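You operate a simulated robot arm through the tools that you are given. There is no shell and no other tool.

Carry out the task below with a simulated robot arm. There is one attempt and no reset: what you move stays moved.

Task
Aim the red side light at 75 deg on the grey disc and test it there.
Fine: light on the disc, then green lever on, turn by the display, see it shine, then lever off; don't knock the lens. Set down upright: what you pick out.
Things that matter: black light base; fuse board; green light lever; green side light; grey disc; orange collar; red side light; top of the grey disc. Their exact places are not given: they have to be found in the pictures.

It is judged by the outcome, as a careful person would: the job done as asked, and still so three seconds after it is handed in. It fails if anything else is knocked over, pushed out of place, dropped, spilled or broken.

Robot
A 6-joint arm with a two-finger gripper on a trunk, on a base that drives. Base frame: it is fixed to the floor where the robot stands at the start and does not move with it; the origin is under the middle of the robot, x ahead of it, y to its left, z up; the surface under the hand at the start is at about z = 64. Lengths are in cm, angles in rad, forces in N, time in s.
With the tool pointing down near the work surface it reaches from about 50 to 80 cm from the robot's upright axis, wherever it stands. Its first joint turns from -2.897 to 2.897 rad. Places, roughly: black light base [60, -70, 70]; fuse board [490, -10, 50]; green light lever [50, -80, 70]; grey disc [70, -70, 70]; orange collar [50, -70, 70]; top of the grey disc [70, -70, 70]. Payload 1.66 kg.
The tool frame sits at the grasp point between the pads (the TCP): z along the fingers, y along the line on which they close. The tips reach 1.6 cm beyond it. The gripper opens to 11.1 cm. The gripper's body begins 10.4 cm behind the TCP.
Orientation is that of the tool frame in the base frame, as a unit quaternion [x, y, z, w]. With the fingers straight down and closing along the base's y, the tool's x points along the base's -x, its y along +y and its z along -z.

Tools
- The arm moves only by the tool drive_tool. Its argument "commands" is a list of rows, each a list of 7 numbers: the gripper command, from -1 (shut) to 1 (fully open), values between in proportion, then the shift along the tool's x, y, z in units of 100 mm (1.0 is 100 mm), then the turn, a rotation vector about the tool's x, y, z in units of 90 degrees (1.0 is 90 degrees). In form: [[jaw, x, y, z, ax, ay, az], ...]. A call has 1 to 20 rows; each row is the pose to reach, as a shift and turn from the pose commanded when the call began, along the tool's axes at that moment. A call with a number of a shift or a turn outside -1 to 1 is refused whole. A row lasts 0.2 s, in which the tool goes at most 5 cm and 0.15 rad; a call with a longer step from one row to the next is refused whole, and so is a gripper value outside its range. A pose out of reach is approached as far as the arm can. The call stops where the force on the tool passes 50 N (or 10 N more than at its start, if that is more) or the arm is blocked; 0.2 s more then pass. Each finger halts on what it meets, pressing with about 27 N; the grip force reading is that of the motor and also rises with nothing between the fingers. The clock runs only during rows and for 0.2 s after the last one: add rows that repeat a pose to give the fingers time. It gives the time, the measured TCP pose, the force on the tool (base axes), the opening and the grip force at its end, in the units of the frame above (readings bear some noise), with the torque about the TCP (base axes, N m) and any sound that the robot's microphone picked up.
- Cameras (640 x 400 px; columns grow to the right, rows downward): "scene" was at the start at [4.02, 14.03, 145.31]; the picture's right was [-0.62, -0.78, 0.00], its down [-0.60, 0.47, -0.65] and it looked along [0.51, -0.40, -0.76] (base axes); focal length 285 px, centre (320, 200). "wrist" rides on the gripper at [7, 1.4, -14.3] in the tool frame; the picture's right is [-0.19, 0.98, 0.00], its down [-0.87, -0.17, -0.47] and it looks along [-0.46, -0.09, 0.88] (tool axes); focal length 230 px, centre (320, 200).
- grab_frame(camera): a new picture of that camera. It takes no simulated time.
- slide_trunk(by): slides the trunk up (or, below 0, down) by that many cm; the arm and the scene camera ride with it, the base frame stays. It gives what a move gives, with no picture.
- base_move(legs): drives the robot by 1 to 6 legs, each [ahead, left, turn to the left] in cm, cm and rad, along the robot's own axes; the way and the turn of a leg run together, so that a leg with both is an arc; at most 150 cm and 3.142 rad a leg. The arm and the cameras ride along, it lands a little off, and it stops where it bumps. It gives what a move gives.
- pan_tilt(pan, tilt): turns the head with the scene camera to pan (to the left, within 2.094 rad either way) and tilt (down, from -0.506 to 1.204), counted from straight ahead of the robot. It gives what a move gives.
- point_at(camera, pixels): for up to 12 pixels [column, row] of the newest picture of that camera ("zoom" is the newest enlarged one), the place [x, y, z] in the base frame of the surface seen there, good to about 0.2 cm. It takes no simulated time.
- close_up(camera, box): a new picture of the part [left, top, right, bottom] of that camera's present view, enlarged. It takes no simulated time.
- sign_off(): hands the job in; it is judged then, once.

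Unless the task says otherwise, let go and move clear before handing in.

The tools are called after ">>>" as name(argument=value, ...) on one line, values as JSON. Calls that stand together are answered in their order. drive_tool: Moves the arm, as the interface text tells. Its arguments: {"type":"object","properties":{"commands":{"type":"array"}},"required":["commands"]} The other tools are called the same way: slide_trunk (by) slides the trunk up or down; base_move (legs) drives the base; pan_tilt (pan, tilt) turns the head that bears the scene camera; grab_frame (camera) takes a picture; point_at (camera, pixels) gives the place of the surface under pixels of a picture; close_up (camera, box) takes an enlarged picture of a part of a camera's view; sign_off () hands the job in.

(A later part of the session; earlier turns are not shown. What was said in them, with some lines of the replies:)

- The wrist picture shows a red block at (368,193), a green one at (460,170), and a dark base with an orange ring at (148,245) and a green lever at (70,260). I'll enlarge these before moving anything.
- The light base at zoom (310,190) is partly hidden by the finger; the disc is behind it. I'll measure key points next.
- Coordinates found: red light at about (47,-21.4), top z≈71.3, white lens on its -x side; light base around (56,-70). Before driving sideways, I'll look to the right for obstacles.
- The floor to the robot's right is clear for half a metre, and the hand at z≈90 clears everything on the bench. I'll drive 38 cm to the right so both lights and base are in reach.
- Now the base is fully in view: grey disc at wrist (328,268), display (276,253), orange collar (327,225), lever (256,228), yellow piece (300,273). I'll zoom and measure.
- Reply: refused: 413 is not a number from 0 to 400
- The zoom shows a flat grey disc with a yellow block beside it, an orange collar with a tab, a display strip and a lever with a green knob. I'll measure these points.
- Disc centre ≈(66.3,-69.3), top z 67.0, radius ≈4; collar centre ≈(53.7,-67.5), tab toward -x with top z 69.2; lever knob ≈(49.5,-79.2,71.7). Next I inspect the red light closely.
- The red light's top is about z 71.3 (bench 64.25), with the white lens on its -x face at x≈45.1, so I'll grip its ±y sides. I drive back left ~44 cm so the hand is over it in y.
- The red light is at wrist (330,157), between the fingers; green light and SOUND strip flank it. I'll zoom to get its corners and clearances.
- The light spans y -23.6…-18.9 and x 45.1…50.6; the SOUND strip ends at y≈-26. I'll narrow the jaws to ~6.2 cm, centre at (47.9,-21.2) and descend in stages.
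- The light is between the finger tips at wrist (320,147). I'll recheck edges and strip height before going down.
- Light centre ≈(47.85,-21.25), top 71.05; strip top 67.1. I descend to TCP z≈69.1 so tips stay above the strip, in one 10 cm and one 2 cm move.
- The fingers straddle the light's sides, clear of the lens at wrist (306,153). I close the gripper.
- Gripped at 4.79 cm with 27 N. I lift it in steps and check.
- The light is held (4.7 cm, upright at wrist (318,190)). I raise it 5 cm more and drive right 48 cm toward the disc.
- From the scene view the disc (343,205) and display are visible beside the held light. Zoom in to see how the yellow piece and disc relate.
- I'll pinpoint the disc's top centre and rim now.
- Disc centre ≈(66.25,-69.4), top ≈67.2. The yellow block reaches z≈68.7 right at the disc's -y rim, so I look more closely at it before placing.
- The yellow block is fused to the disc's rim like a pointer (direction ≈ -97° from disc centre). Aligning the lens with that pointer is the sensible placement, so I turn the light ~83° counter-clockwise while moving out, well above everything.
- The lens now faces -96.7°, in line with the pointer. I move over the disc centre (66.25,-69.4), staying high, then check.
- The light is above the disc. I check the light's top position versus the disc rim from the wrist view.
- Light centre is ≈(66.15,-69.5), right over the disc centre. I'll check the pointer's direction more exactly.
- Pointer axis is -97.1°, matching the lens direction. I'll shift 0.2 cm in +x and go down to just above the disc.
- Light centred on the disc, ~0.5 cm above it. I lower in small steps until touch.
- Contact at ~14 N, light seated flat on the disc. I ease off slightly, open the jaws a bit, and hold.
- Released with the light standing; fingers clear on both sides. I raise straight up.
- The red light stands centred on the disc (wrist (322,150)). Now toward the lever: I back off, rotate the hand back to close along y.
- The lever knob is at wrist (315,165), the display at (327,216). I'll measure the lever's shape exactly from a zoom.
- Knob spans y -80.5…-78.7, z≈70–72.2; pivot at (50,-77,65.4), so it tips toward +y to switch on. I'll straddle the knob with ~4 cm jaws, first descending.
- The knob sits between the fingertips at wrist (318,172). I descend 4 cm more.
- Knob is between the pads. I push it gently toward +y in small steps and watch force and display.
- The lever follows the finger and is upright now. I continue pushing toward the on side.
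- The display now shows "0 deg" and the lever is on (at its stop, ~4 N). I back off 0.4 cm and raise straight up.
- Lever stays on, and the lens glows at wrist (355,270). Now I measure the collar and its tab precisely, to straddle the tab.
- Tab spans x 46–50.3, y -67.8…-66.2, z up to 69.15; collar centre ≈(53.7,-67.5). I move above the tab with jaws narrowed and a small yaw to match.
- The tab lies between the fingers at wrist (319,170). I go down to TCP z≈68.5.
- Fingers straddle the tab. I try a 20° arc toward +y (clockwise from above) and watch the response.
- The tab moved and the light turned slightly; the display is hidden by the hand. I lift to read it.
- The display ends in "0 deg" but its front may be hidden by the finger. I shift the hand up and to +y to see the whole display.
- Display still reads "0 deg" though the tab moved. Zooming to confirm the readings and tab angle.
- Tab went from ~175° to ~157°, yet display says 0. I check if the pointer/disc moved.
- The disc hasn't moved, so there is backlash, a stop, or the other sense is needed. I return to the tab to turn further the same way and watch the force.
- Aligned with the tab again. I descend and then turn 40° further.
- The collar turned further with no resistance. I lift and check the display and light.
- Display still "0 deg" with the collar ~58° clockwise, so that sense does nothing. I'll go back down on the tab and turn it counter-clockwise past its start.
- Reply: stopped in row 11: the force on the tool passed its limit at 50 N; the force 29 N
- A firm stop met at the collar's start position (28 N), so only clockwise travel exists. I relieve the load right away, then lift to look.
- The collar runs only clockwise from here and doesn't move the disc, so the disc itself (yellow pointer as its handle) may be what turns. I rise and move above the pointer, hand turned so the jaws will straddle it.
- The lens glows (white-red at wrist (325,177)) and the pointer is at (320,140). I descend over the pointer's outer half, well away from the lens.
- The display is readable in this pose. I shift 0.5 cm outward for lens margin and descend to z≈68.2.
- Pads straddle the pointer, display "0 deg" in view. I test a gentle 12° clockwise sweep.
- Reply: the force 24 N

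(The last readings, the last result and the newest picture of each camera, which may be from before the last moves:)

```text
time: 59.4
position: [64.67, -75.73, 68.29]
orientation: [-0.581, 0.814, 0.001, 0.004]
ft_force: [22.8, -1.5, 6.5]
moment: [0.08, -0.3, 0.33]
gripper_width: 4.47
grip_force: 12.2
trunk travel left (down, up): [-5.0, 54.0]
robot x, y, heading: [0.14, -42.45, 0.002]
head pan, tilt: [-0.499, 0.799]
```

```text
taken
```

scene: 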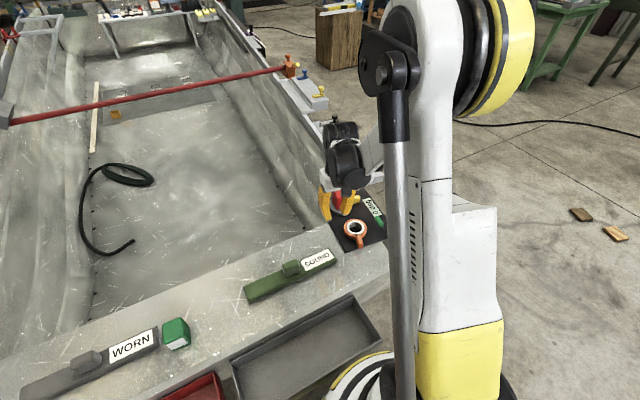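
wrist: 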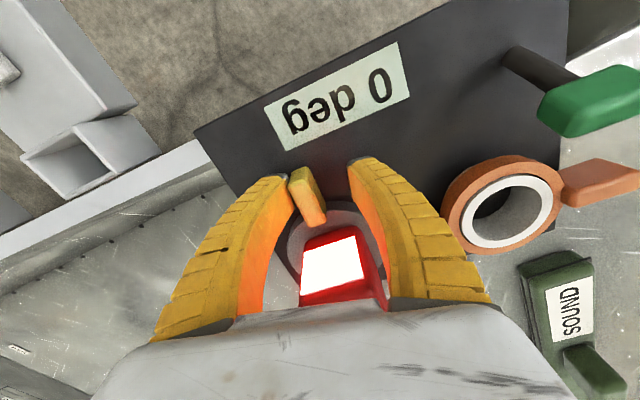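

Clockwise resists (~23 N), disc still at 0 deg. I back off and try gently the other way.

>>> drive_tool(commands=[[-0.5, 0.004, -0.07, 0, 0, 0, -0.07], [-0.5, 0.008, -0.1445, 0, 0, 0, -0.133], [-0.5, 0.006, -0.19, 0, 0, 0, -0.17], [-0.5, 0.003, -0.23, 0, 0, 0, -0.21], [-0.5, 0.0, -0.265, 0, 0, 0, -0.25]])

>>> grab_frame(camera="wrist")

```text
time: 60.6
position: [66.96, -76.72, 68.26]
orientation: [0.728, -0.685, -0.001, -0.004]
ft_force: [-1.0, 0.4, -0.4]
moment: [-0.03, 0.05, -0.04]
gripper_width: 3.08
grip_force: 2.2
trunk travel left (down, up): [-5.0, 54.0]
robot x, y, heading: [-0.01, -42.54, 0.004]
head pan, tilt: [-0.499, 0.799]
```

```text
taken
```

wrist: 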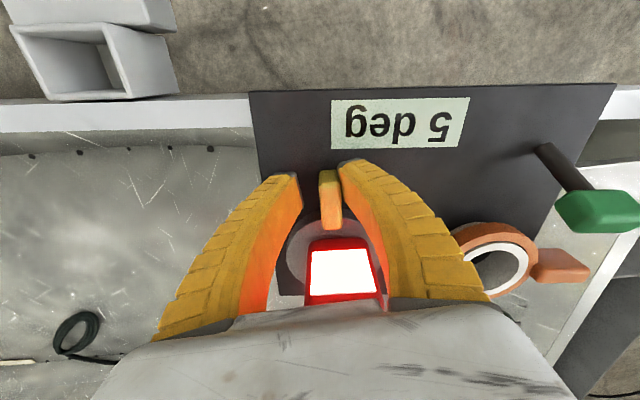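

It turns freely counter-clockwise: the display now reads "5 deg". I continue in a 30° arc, checking the display.

>>> drive_tool(commands=[[-0.5, -0.007, -0.1002, 0, 0, 0, -0.0889], [-0.5, -0.0279, -0.1985, 0, 0, 0, -0.1778], [-0.5, -0.0622, -0.2928, 0, 0, 0, -0.2667], [-0.5, -0.0965, -0.36, 0, 0, 0, -0.3333], [-0.5, -0.0965, -0.36, 0, 0, 0, -0.3333]])

>>> grab_frame(camera="wrist")

>>> close_up(camera="scene", box=[310, 160, 420, 260])

```text
time: 61.8
position: [70.63, -75.67, 68.25]
orientation: [0.881, -0.473, 0.0, -0.004]
ft_force: [-0.1, -0.7, 0.2]
moment: [0.01, 0.0, 0.0]
gripper_width: 3.09
grip_force: 1.8
trunk travel left (down, up): [-5.0, 54.0]
robot x, y, heading: [0.41, -42.09, 0.012]
head pan, tilt: [-0.499, 0.799]
```

```text
taken
```

wrist: 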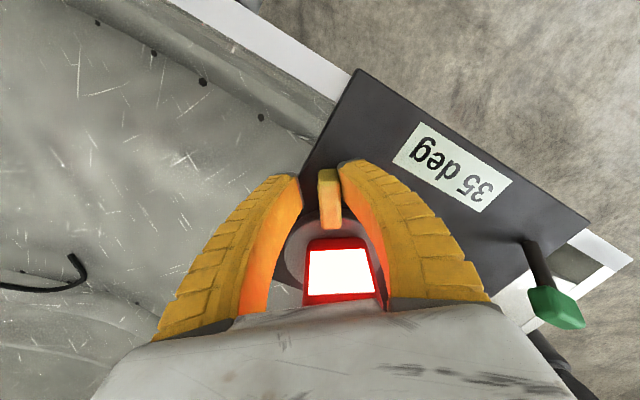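

```text
4.00 times, centred on (365, 210) of scene
```

zoom: 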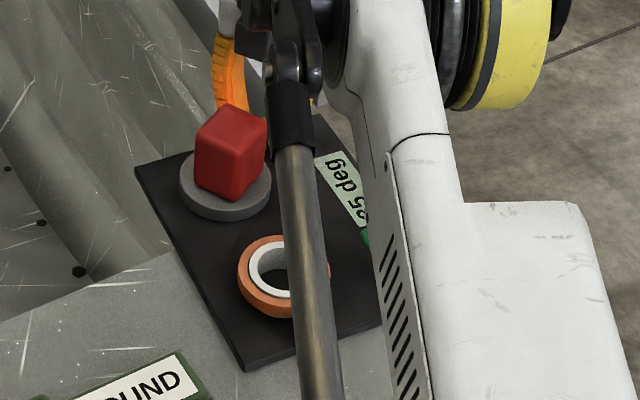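

35 deg now, tracking 1:1. I continue 30° more.

>>> drive_tool(commands=[[-0.5, -0.012, -0.103, 0, 0, 0, -0.0889], [-0.5, -0.038, -0.203, 0, 0, 0, -0.1778], [-0.5, -0.08, -0.298, 0, 0, 0, -0.2667], [-0.5, -0.1178, -0.365, 0, 0, 0, -0.3333], [-0.5, -0.1178, -0.365, 0, 0, 0, -0.3333]])

>>> grab_frame(camera="wrist")

>>> close_up(camera="scene", box=[310, 160, 420, 260])

```text
time: 63.0
position: [73.17, -71.84, 68.31]
orientation: [0.965, -0.261, 0.0, -0.001]
ft_force: [-0.6, 1.3, -1.0]
moment: [-0.02, 0.04, -0.02]
gripper_width: 3.06
grip_force: 1.5
out of reach, approached as far as the arm can: row 4, 5
trunk travel left (down, up): [-5.0, 54.0]
robot x, y, heading: [0.21, -42.42, 0.008]
head pan, tilt: [-0.499, 0.799]
```

```text
taken
```

wrist: 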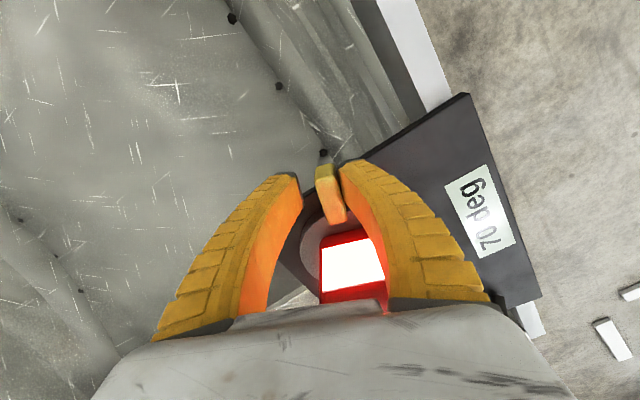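

```text
4.00 times, centred on (365, 210) of scene
```

zoom: 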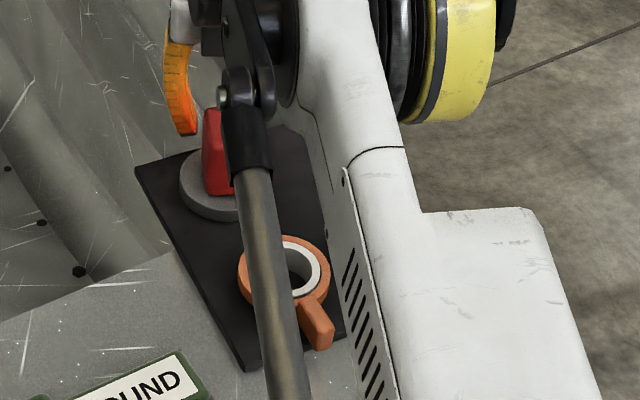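

Display reads about 70 deg, and reach is at its limit for yaw. I zoom on the display for exactness.

>>> close_up(camera="wrist", box=[430, 150, 530, 270])

```text
3.33 times, centred on (480, 210) of wrist
```

zoom: 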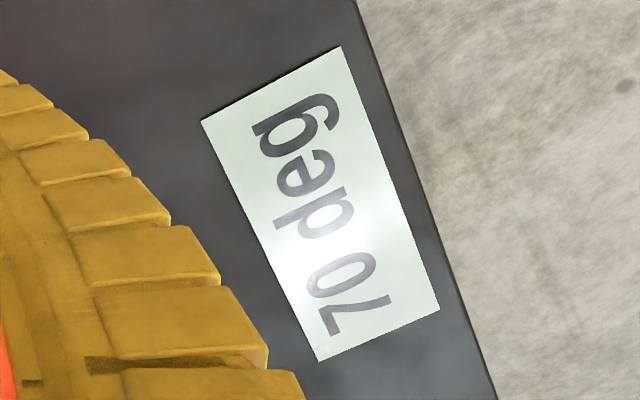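

Exactly 70. I nudge a further ~0.3 cm toward +y and reread.

>>> drive_tool(commands=[[-0.5, -0.01, -0.015, 0, 0, 0, 0], [-0.5, -0.018, -0.03, 0, 0, 0, 0], [-0.5, -0.018, -0.03, 0, 0, 0, 0]])

>>> close_up(camera="wrist", box=[290, 130, 530, 310])

```text
time: 63.8
position: [73.19, -71.47, 68.27]
orientation: [0.965, -0.262, 0.001, 0.0]
ft_force: [-0.2, -0.5, -0.3]
moment: [-0.04, -0.02, 0.02]
gripper_width: 3.08
grip_force: 1.7
trunk travel left (down, up): [-5.0, 54.0]
robot x, y, heading: [0.06, -42.49, 0.004]
head pan, tilt: [-0.499, 0.799]
```

```text
2.22 times, centred on (410, 220) of wrist
```

zoom: 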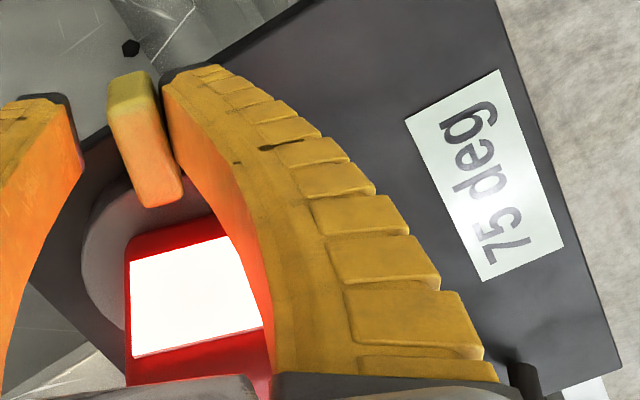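

Display shows 75 deg with the lens lit brightly. I confirm with a tighter zoom.

>>> close_up(camera="wrist", box=[435, 150, 515, 250])

>>> drive_tool(commands=[[-0.5, 0.01, 0.025, 0, 0, 0, 0], [-0.5, 0.02, 0.05, 0, 0, 0, 0], [-0.5, 0.02, 0.05, 0, 0, 0, 0]])

>>> grab_frame(camera="wrist")

```text
4.00 times, centred on (475, 200) of wrist
```

zoom: 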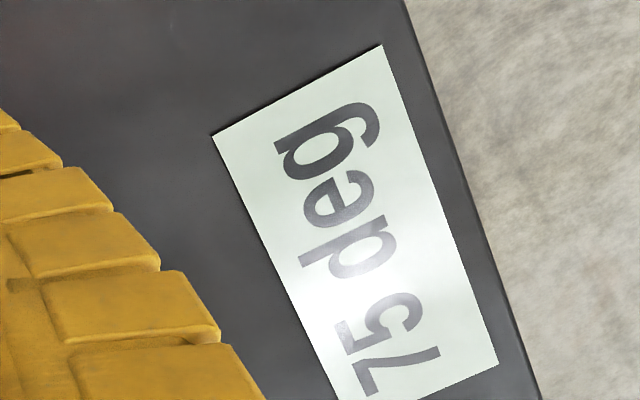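

```text
time: 64.6
position: [73.1, -71.96, 68.41]
orientation: [0.965, -0.263, 0.001, -0.001]
ft_force: [-0.3, -0.2, -0.5]
moment: [-0.01, 0.04, 0.0]
gripper_width: 3.04
grip_force: 2.1
trunk travel left (down, up): [-5.0, 54.0]
robot x, y, heading: [-0.16, -42.33, 0.005]
head pan, tilt: [-0.499, 0.799]
```

```text
taken
```

wrist: 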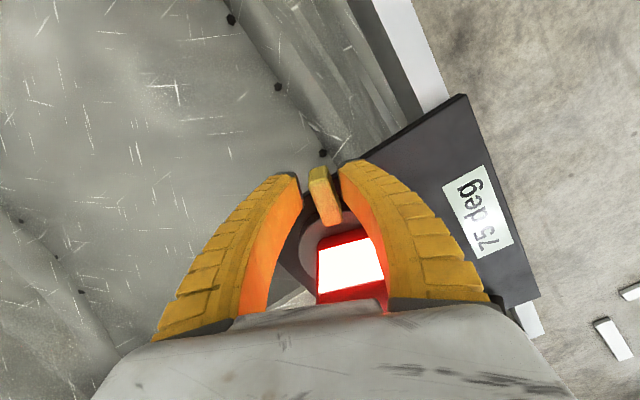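

Still 75 deg and the pointer sits clear between the pads. I lift straight up.

>>> drive_tool(commands=[[-0.45, 0, 0, -0.1, 0, 0, 0], [-0.4, 0, 0, -0.3, 0, 0, 0], [-0.4, 0, 0, -0.6, 0, 0, 0], [-0.4, 0, 0, -1, 0, 0, 0], [-0.4, 0, 0, -1, 0, 0, 0]])

>>> grab_frame(camera="wrist")

>>> close_up(camera="scene", box=[310, 160, 420, 260])

```text
time: 65.8
position: [73.14, -72.0, 78.66]
orientation: [0.965, -0.264, 0.0, -0.001]
ft_force: [-0.3, -0.2, 0.4]
moment: [-0.02, 0.0, -0.01]
gripper_width: 3.57
grip_force: 2.0
trunk travel left (down, up): [-5.0, 54.0]
robot x, y, heading: [-0.18, -42.3, 0.008]
head pan, tilt: [-0.499, 0.799]
```

```text
taken
```

wrist: 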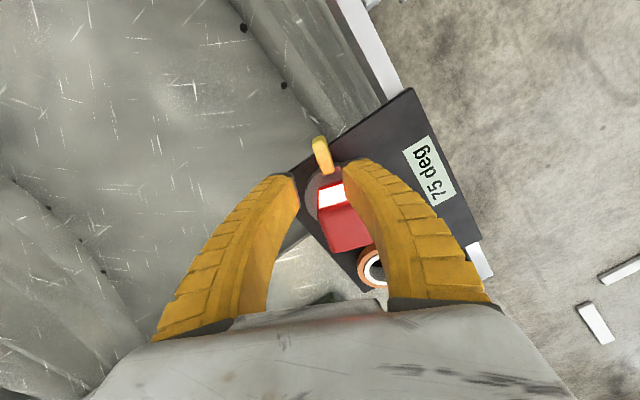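

```text
4.00 times, centred on (365, 210) of scene
```

zoom: 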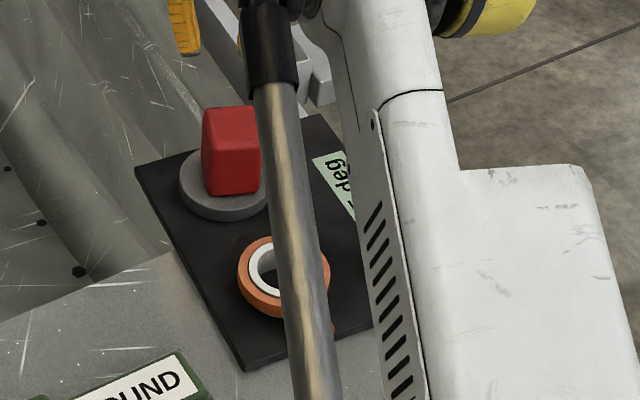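

Display 75 deg, lens lit at wrist (330,193), seen clear of the hand. I check lens/pointer alignment and that the light is upright.

>>> close_up(camera="wrist", box=[290, 120, 470, 260])

>>> point_at(camera="wrist", pixels=[[319, 145], [329, 170], [330, 195], [345, 230], [325, 210], [355, 240]])

```text
2.86 times, centred on (380, 190) of wrist
```

zoom: 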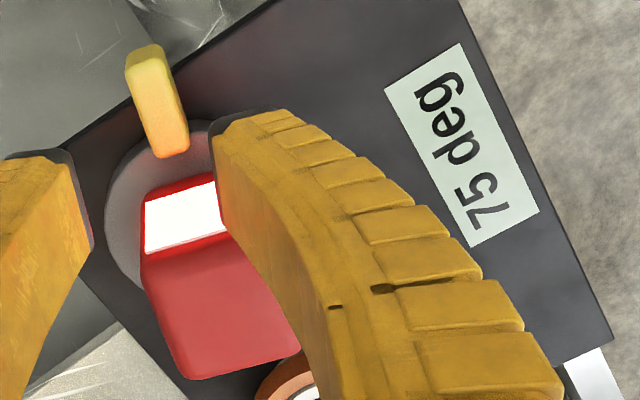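

```text
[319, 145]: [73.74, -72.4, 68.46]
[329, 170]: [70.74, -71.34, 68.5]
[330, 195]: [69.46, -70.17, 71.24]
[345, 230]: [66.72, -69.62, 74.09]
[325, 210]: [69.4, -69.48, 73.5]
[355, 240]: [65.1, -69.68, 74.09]
```

Lens and pointer are aligned and the light stands upright, shining. Now I rise and swing back toward the lever.

>>> drive_tool(commands=[[-0.28, 0, 0, -0.4, 0, 0, 0], [-0.28, -0.057, 0.08, -0.5, 0, 0, 0.092], [-0.28, -0.114, 0.16, -0.5, 0, 0, 0.184], [-0.28, -0.171, 0.24, -0.5, 0, 0, 0.276], [-0.28, -0.228, 0.32, -0.5, 0, 0, 0.368], [-0.28, -0.285, 0.4, -0.5, 0, 0, 0.46], [-0.28, -0.342, 0.48, -0.5, 0, 0, 0.552], [-0.28, -0.4, 0.56, -0.5, 0, 0, 0.644], [-0.28, -0.457, 0.64, -0.5, 0, 0, 0.736], [-0.28, -0.514, 0.72, -0.5, 0, 0, 0.828], [-0.28, -0.571, 0.802, -0.5, 0, 0, 0.92], [-0.28, -0.571, 0.802, -0.5, 0, 0, 0.92]])

```text
time: 68.4
position: [64.03, -76.11, 83.26]
orientation: [-0.55, 0.835, 0.0, 0.001]
ft_force: [-0.6, -1.0, 0.1]
moment: [0.01, 0.0, -0.02]
gripper_width: 4.21
grip_force: 2.2
trunk travel left (down, up): [-5.0, 54.0]
robot x, y, heading: [0.35, -42.41, 0.008]
head pan, tilt: [-0.499, 0.799]
```

Continuing to neutral yaw and over the lever.

>>> drive_tool(commands=[[-0.28, 0.035, 0.114, 0, 0, 0, 0.0927], [-0.28, 0.07, 0.228, 0, 0, 0, 0.185], [-0.28, 0.106, 0.342, 0, 0, 0, 0.278], [-0.28, 0.141, 0.456, 0, 0, 0, 0.371], [-0.28, 0.177, 0.57, 0, 0, 0, 0.463], [-0.28, 0.212, 0.684, 0, 0, 0, 0.556], [-0.28, 0.248, 0.798, 0, 0, 0, 0.648], [-0.28, 0.283, 0.912, 0, 0, 0, 0.741], [-0.28, 0.283, 0.912, 0, 0, 0, 0.741]])

>>> drive_tool(commands=[[-0.28, 0.25, 0.05, 0, 0, 0, 0], [-0.28, 0.45, 0.08, 0.1, 0, 0, 0], [-0.28, 0.45, 0.08, 0.3, 0, 0, 0], [-0.28, 0.45, 0.08, 0.3, 0, 0, 0]])

>>> grab_frame(camera="wrist")

>>> close_up(camera="scene", box=[310, 160, 420, 260])

```text
time: 70.4
position: [54.64, -75.05, 83.44]
orientation: [0.0, 1.0, 0.002, 0.001]
ft_force: [-1.0, -0.3, -1.2]
moment: [0.0, 0.02, 0.01]
gripper_width: 4.23
grip_force: 1.2
trunk travel left (down, up): [-5.0, 54.0]
robot x, y, heading: [0.1, -42.46, 0.005]
head pan, tilt: [-0.499, 0.799]
```

```text
time: 71.4
position: [50.12, -74.24, 80.3]
orientation: [-0.001, 1.0, 0.001, 0.001]
ft_force: [-0.9, -0.1, -0.7]
moment: [0.03, 0.0, 0.01]
gripper_width: 4.22
grip_force: 1.5
trunk travel left (down, up): [-5.0, 54.0]
robot x, y, heading: [0.23, -42.46, 0.007]
head pan, tilt: [-0.499, 0.799]
```

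```text
taken
```

wrist: 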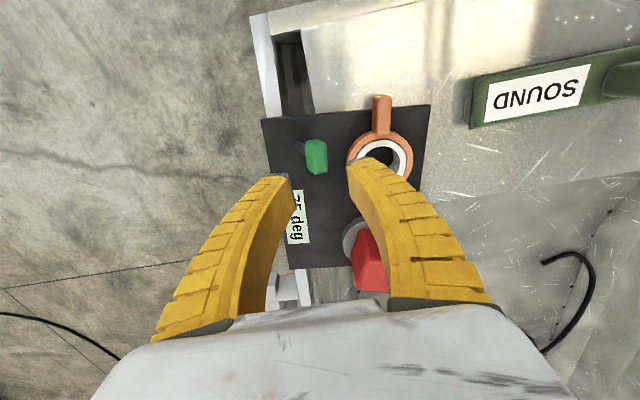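

```text
4.00 times, centred on (365, 210) of scene
```

zoom: 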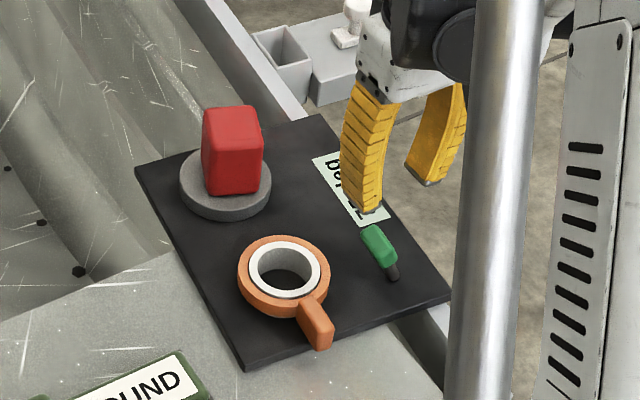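

Lever knob at wrist (316,155); display 75. I descend straddling the knob as before.

>>> drive_tool(commands=[[-0.28, 0.03, 0, 0.3, 0, 0, 0], [-0.28, 0.03, 0, 0.6, 0, 0, 0], [-0.28, 0.03, 0, 0.8, 0, 0, 0], [-0.28, 0.03, 0, 0.89, 0, 0, 0], [-0.28, 0.03, 0, 0.89, 0, 0, 0]])

>>> grab_frame(camera="wrist")

```text
time: 72.6
position: [49.82, -74.38, 71.39]
orientation: [0.0, 1.0, 0.0, 0.001]
ft_force: [0.3, -0.1, 1.2]
moment: [0.02, 0.03, -0.02]
gripper_width: 4.22
grip_force: 2.0
trunk travel left (down, up): [-5.0, 54.0]
robot x, y, heading: [-0.19, -42.31, 0.007]
head pan, tilt: [-0.499, 0.799]
```

```text
taken
```

wrist: 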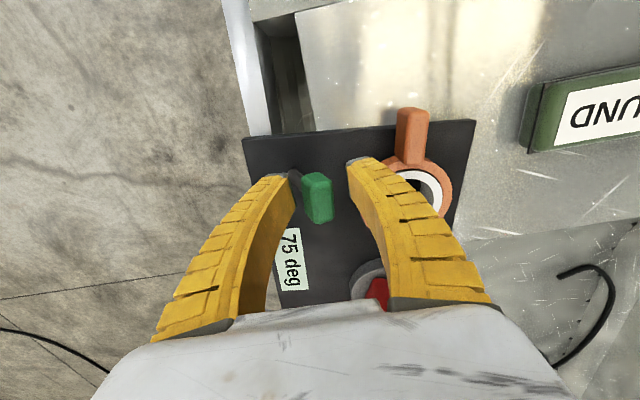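

Display "75 deg" still. I push the lever back toward -y to switch off.

>>> drive_tool(commands=[[-0.28, 0, -0.06, 0, 0, 0, 0], [-0.28, 0, -0.12, 0, 0, 0, 0], [-0.28, 0, -0.18, 0, 0, 0, 0], [-0.28, 0, -0.24, 0, 0, 0, 0], [-0.28, 0, -0.3, 0, 0, 0, 0], [-0.28, 0, -0.36, 0, 0, 0, 0], [-0.28, 0, -0.42, 0, 0, 0, 0], [-0.28, 0, -0.47, 0, 0, 0, 0], [-0.28, 0, -0.52, 0, 0, 0, 0], [-0.28, 0, -0.57, 0, 0, 0, 0], [-0.28, 0, -0.61, 0, 0, 0, 0], [-0.28, 0, -0.61, 0, 0, 0, 0]])

>>> grab_frame(camera="wrist")

>>> close_up(camera="scene", box=[310, 160, 420, 260])

```text
time: 75.2
position: [49.96, -80.51, 71.42]
orientation: [-0.001, 1.0, 0.001, 0.002]
ft_force: [0.0, 0.0, 1.1]
moment: [-0.01, -0.03, 0.0]
gripper_width: 4.28
grip_force: 1.5
trunk travel left (down, up): [-5.0, 54.0]
robot x, y, heading: [0.01, -42.37, 0.008]
head pan, tilt: [-0.499, 0.799]
```

```text
taken
```

wrist: 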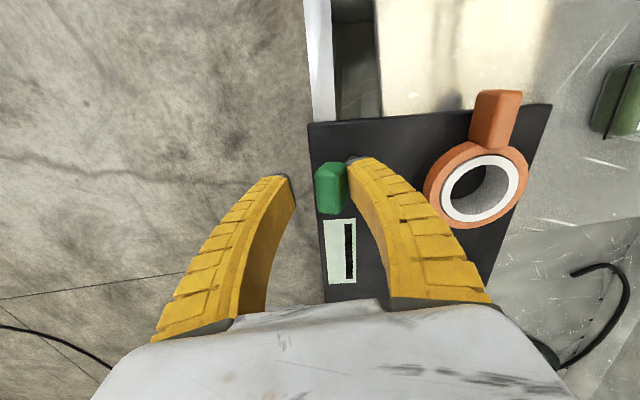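

```text
4.00 times, centred on (365, 210) of scene
```

zoom: 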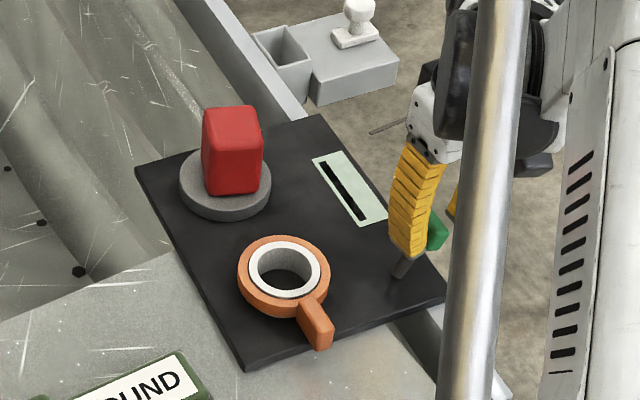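

The display is blank (bar), lever back on the off side. I push a few mm more to make sure it rests at its stop.

>>> drive_tool(commands=[[-0.28, 0, -0.02, 0, 0, 0, 0], [-0.28, 0, -0.04, 0, 0, 0, 0], [-0.28, 0, -0.04, 0, 0, 0, 0]])

>>> drive_tool(commands=[[-0.28, 0, 0.06, 0, 0, 0, 0], [-0.28, 0, 0.06, -0.2, 0, 0, 0], [-0.28, 0, 0.06, -0.5, 0, 0, 0], [-0.28, 0, 0.06, -0.95, 0, 0, 0], [-0.28, 0, 0.06, -0.95, 0, 0, 0]])

>>> grab_frame(camera="wrist")

>>> close_up(camera="scene", box=[310, 160, 420, 260])

```text
time: 76.0
position: [49.95, -80.88, 71.45]
orientation: [-0.001, 1.0, 0.001, 0.001]
ft_force: [-2.0, 4.3, 1.9]
moment: [0.11, 0.04, 0.0]
gripper_width: 4.48
grip_force: 3.5
trunk travel left (down, up): [-5.0, 54.0]
robot x, y, heading: [0.1, -41.98, 0.008]
head pan, tilt: [-0.499, 0.799]
```

```text
time: 77.2
position: [50.01, -80.18, 81.06]
orientation: [-0.002, 1.0, 0.001, 0.001]
ft_force: [-0.7, 0.0, -0.8]
moment: [0.03, -0.01, 0.01]
gripper_width: 4.23
grip_force: 1.7
trunk travel left (down, up): [-5.0, 54.0]
robot x, y, heading: [0.19, -42.51, 0.005]
head pan, tilt: [-0.499, 0.799]
```

```text
taken
```

wrist: 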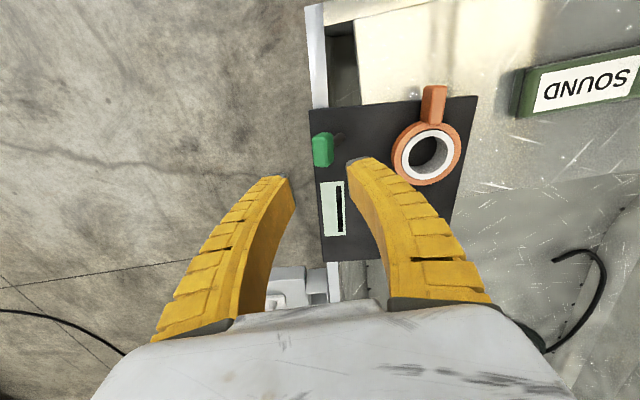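

```text
4.00 times, centred on (365, 210) of scene
```

zoom: 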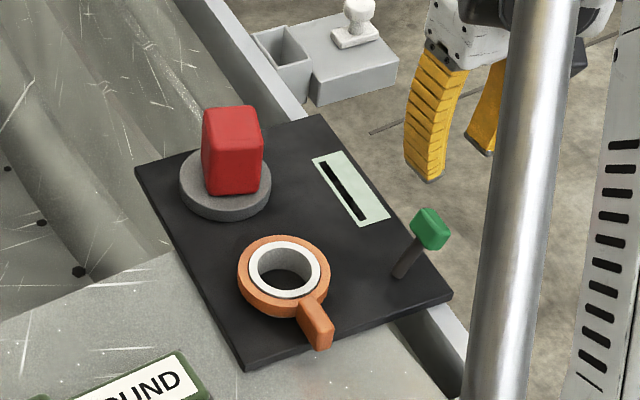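

Lever off, display blank, light upright on the disc. I check that the collar's tab is back where it began (it was at about (46.5,-67.3)–(49.8,-66.5)).

>>> close_up(camera="scene", box=[340, 205, 396, 255])

>>> point_at(camera="wrist", pixels=[[433, 90], [433, 100], [432, 115], [430, 125], [321, 150], [321, 165]])

>>> grab_frame(camera="scene")

```text
8.00 times, centred on (368, 230) of scene
```

zoom: 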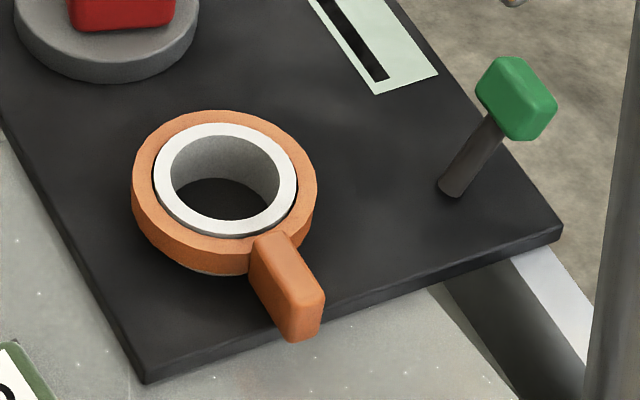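

```text
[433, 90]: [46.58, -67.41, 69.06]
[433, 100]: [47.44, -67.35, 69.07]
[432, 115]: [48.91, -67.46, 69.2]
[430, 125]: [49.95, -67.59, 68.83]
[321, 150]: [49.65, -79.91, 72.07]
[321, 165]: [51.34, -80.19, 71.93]
```

```text
taken
```

scene: 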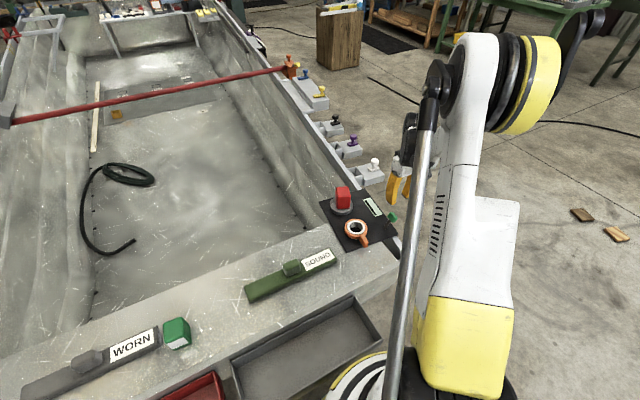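

The collar's tab is back at its start. The red light stands upright on the disc where the display read 75 deg and the lens shone. The lever is off, and the hand is clear above everything. I hand the job in.

>>> sign_off()

```text
The job is handed in.
```

The red side light is standing upright on the grey disc, aimed at 75 deg by the display. It was tested there and then switched off, and the job is handed in.

- **Placing:** I set the light down with its lens in line with the yellow pointer on the disc, and the fingers stayed off the lens throughout.
- **Test:** With the green lever on, the display started at 0 deg. I turned the disc by its yellow pointer until it read 75 deg and saw the lens lit there. Then I pushed the lever back to off, and the display went blank.
- **Collar:** I first tried turning the orange collar, about 58 degrees one way, but it did not move the disc. Turning it back, I ran it into its end stop, where the force passed the 50 N limit and the arm halted. I saw no damage, and its tab is back where it started.
- **Disc stop:** I also pressed the pointer against its stop at 0 deg with about 23 N before finding that it turns the other way.

Nothing else was moved: the green light, the SOUND and WORN strips and the trays are where they were.
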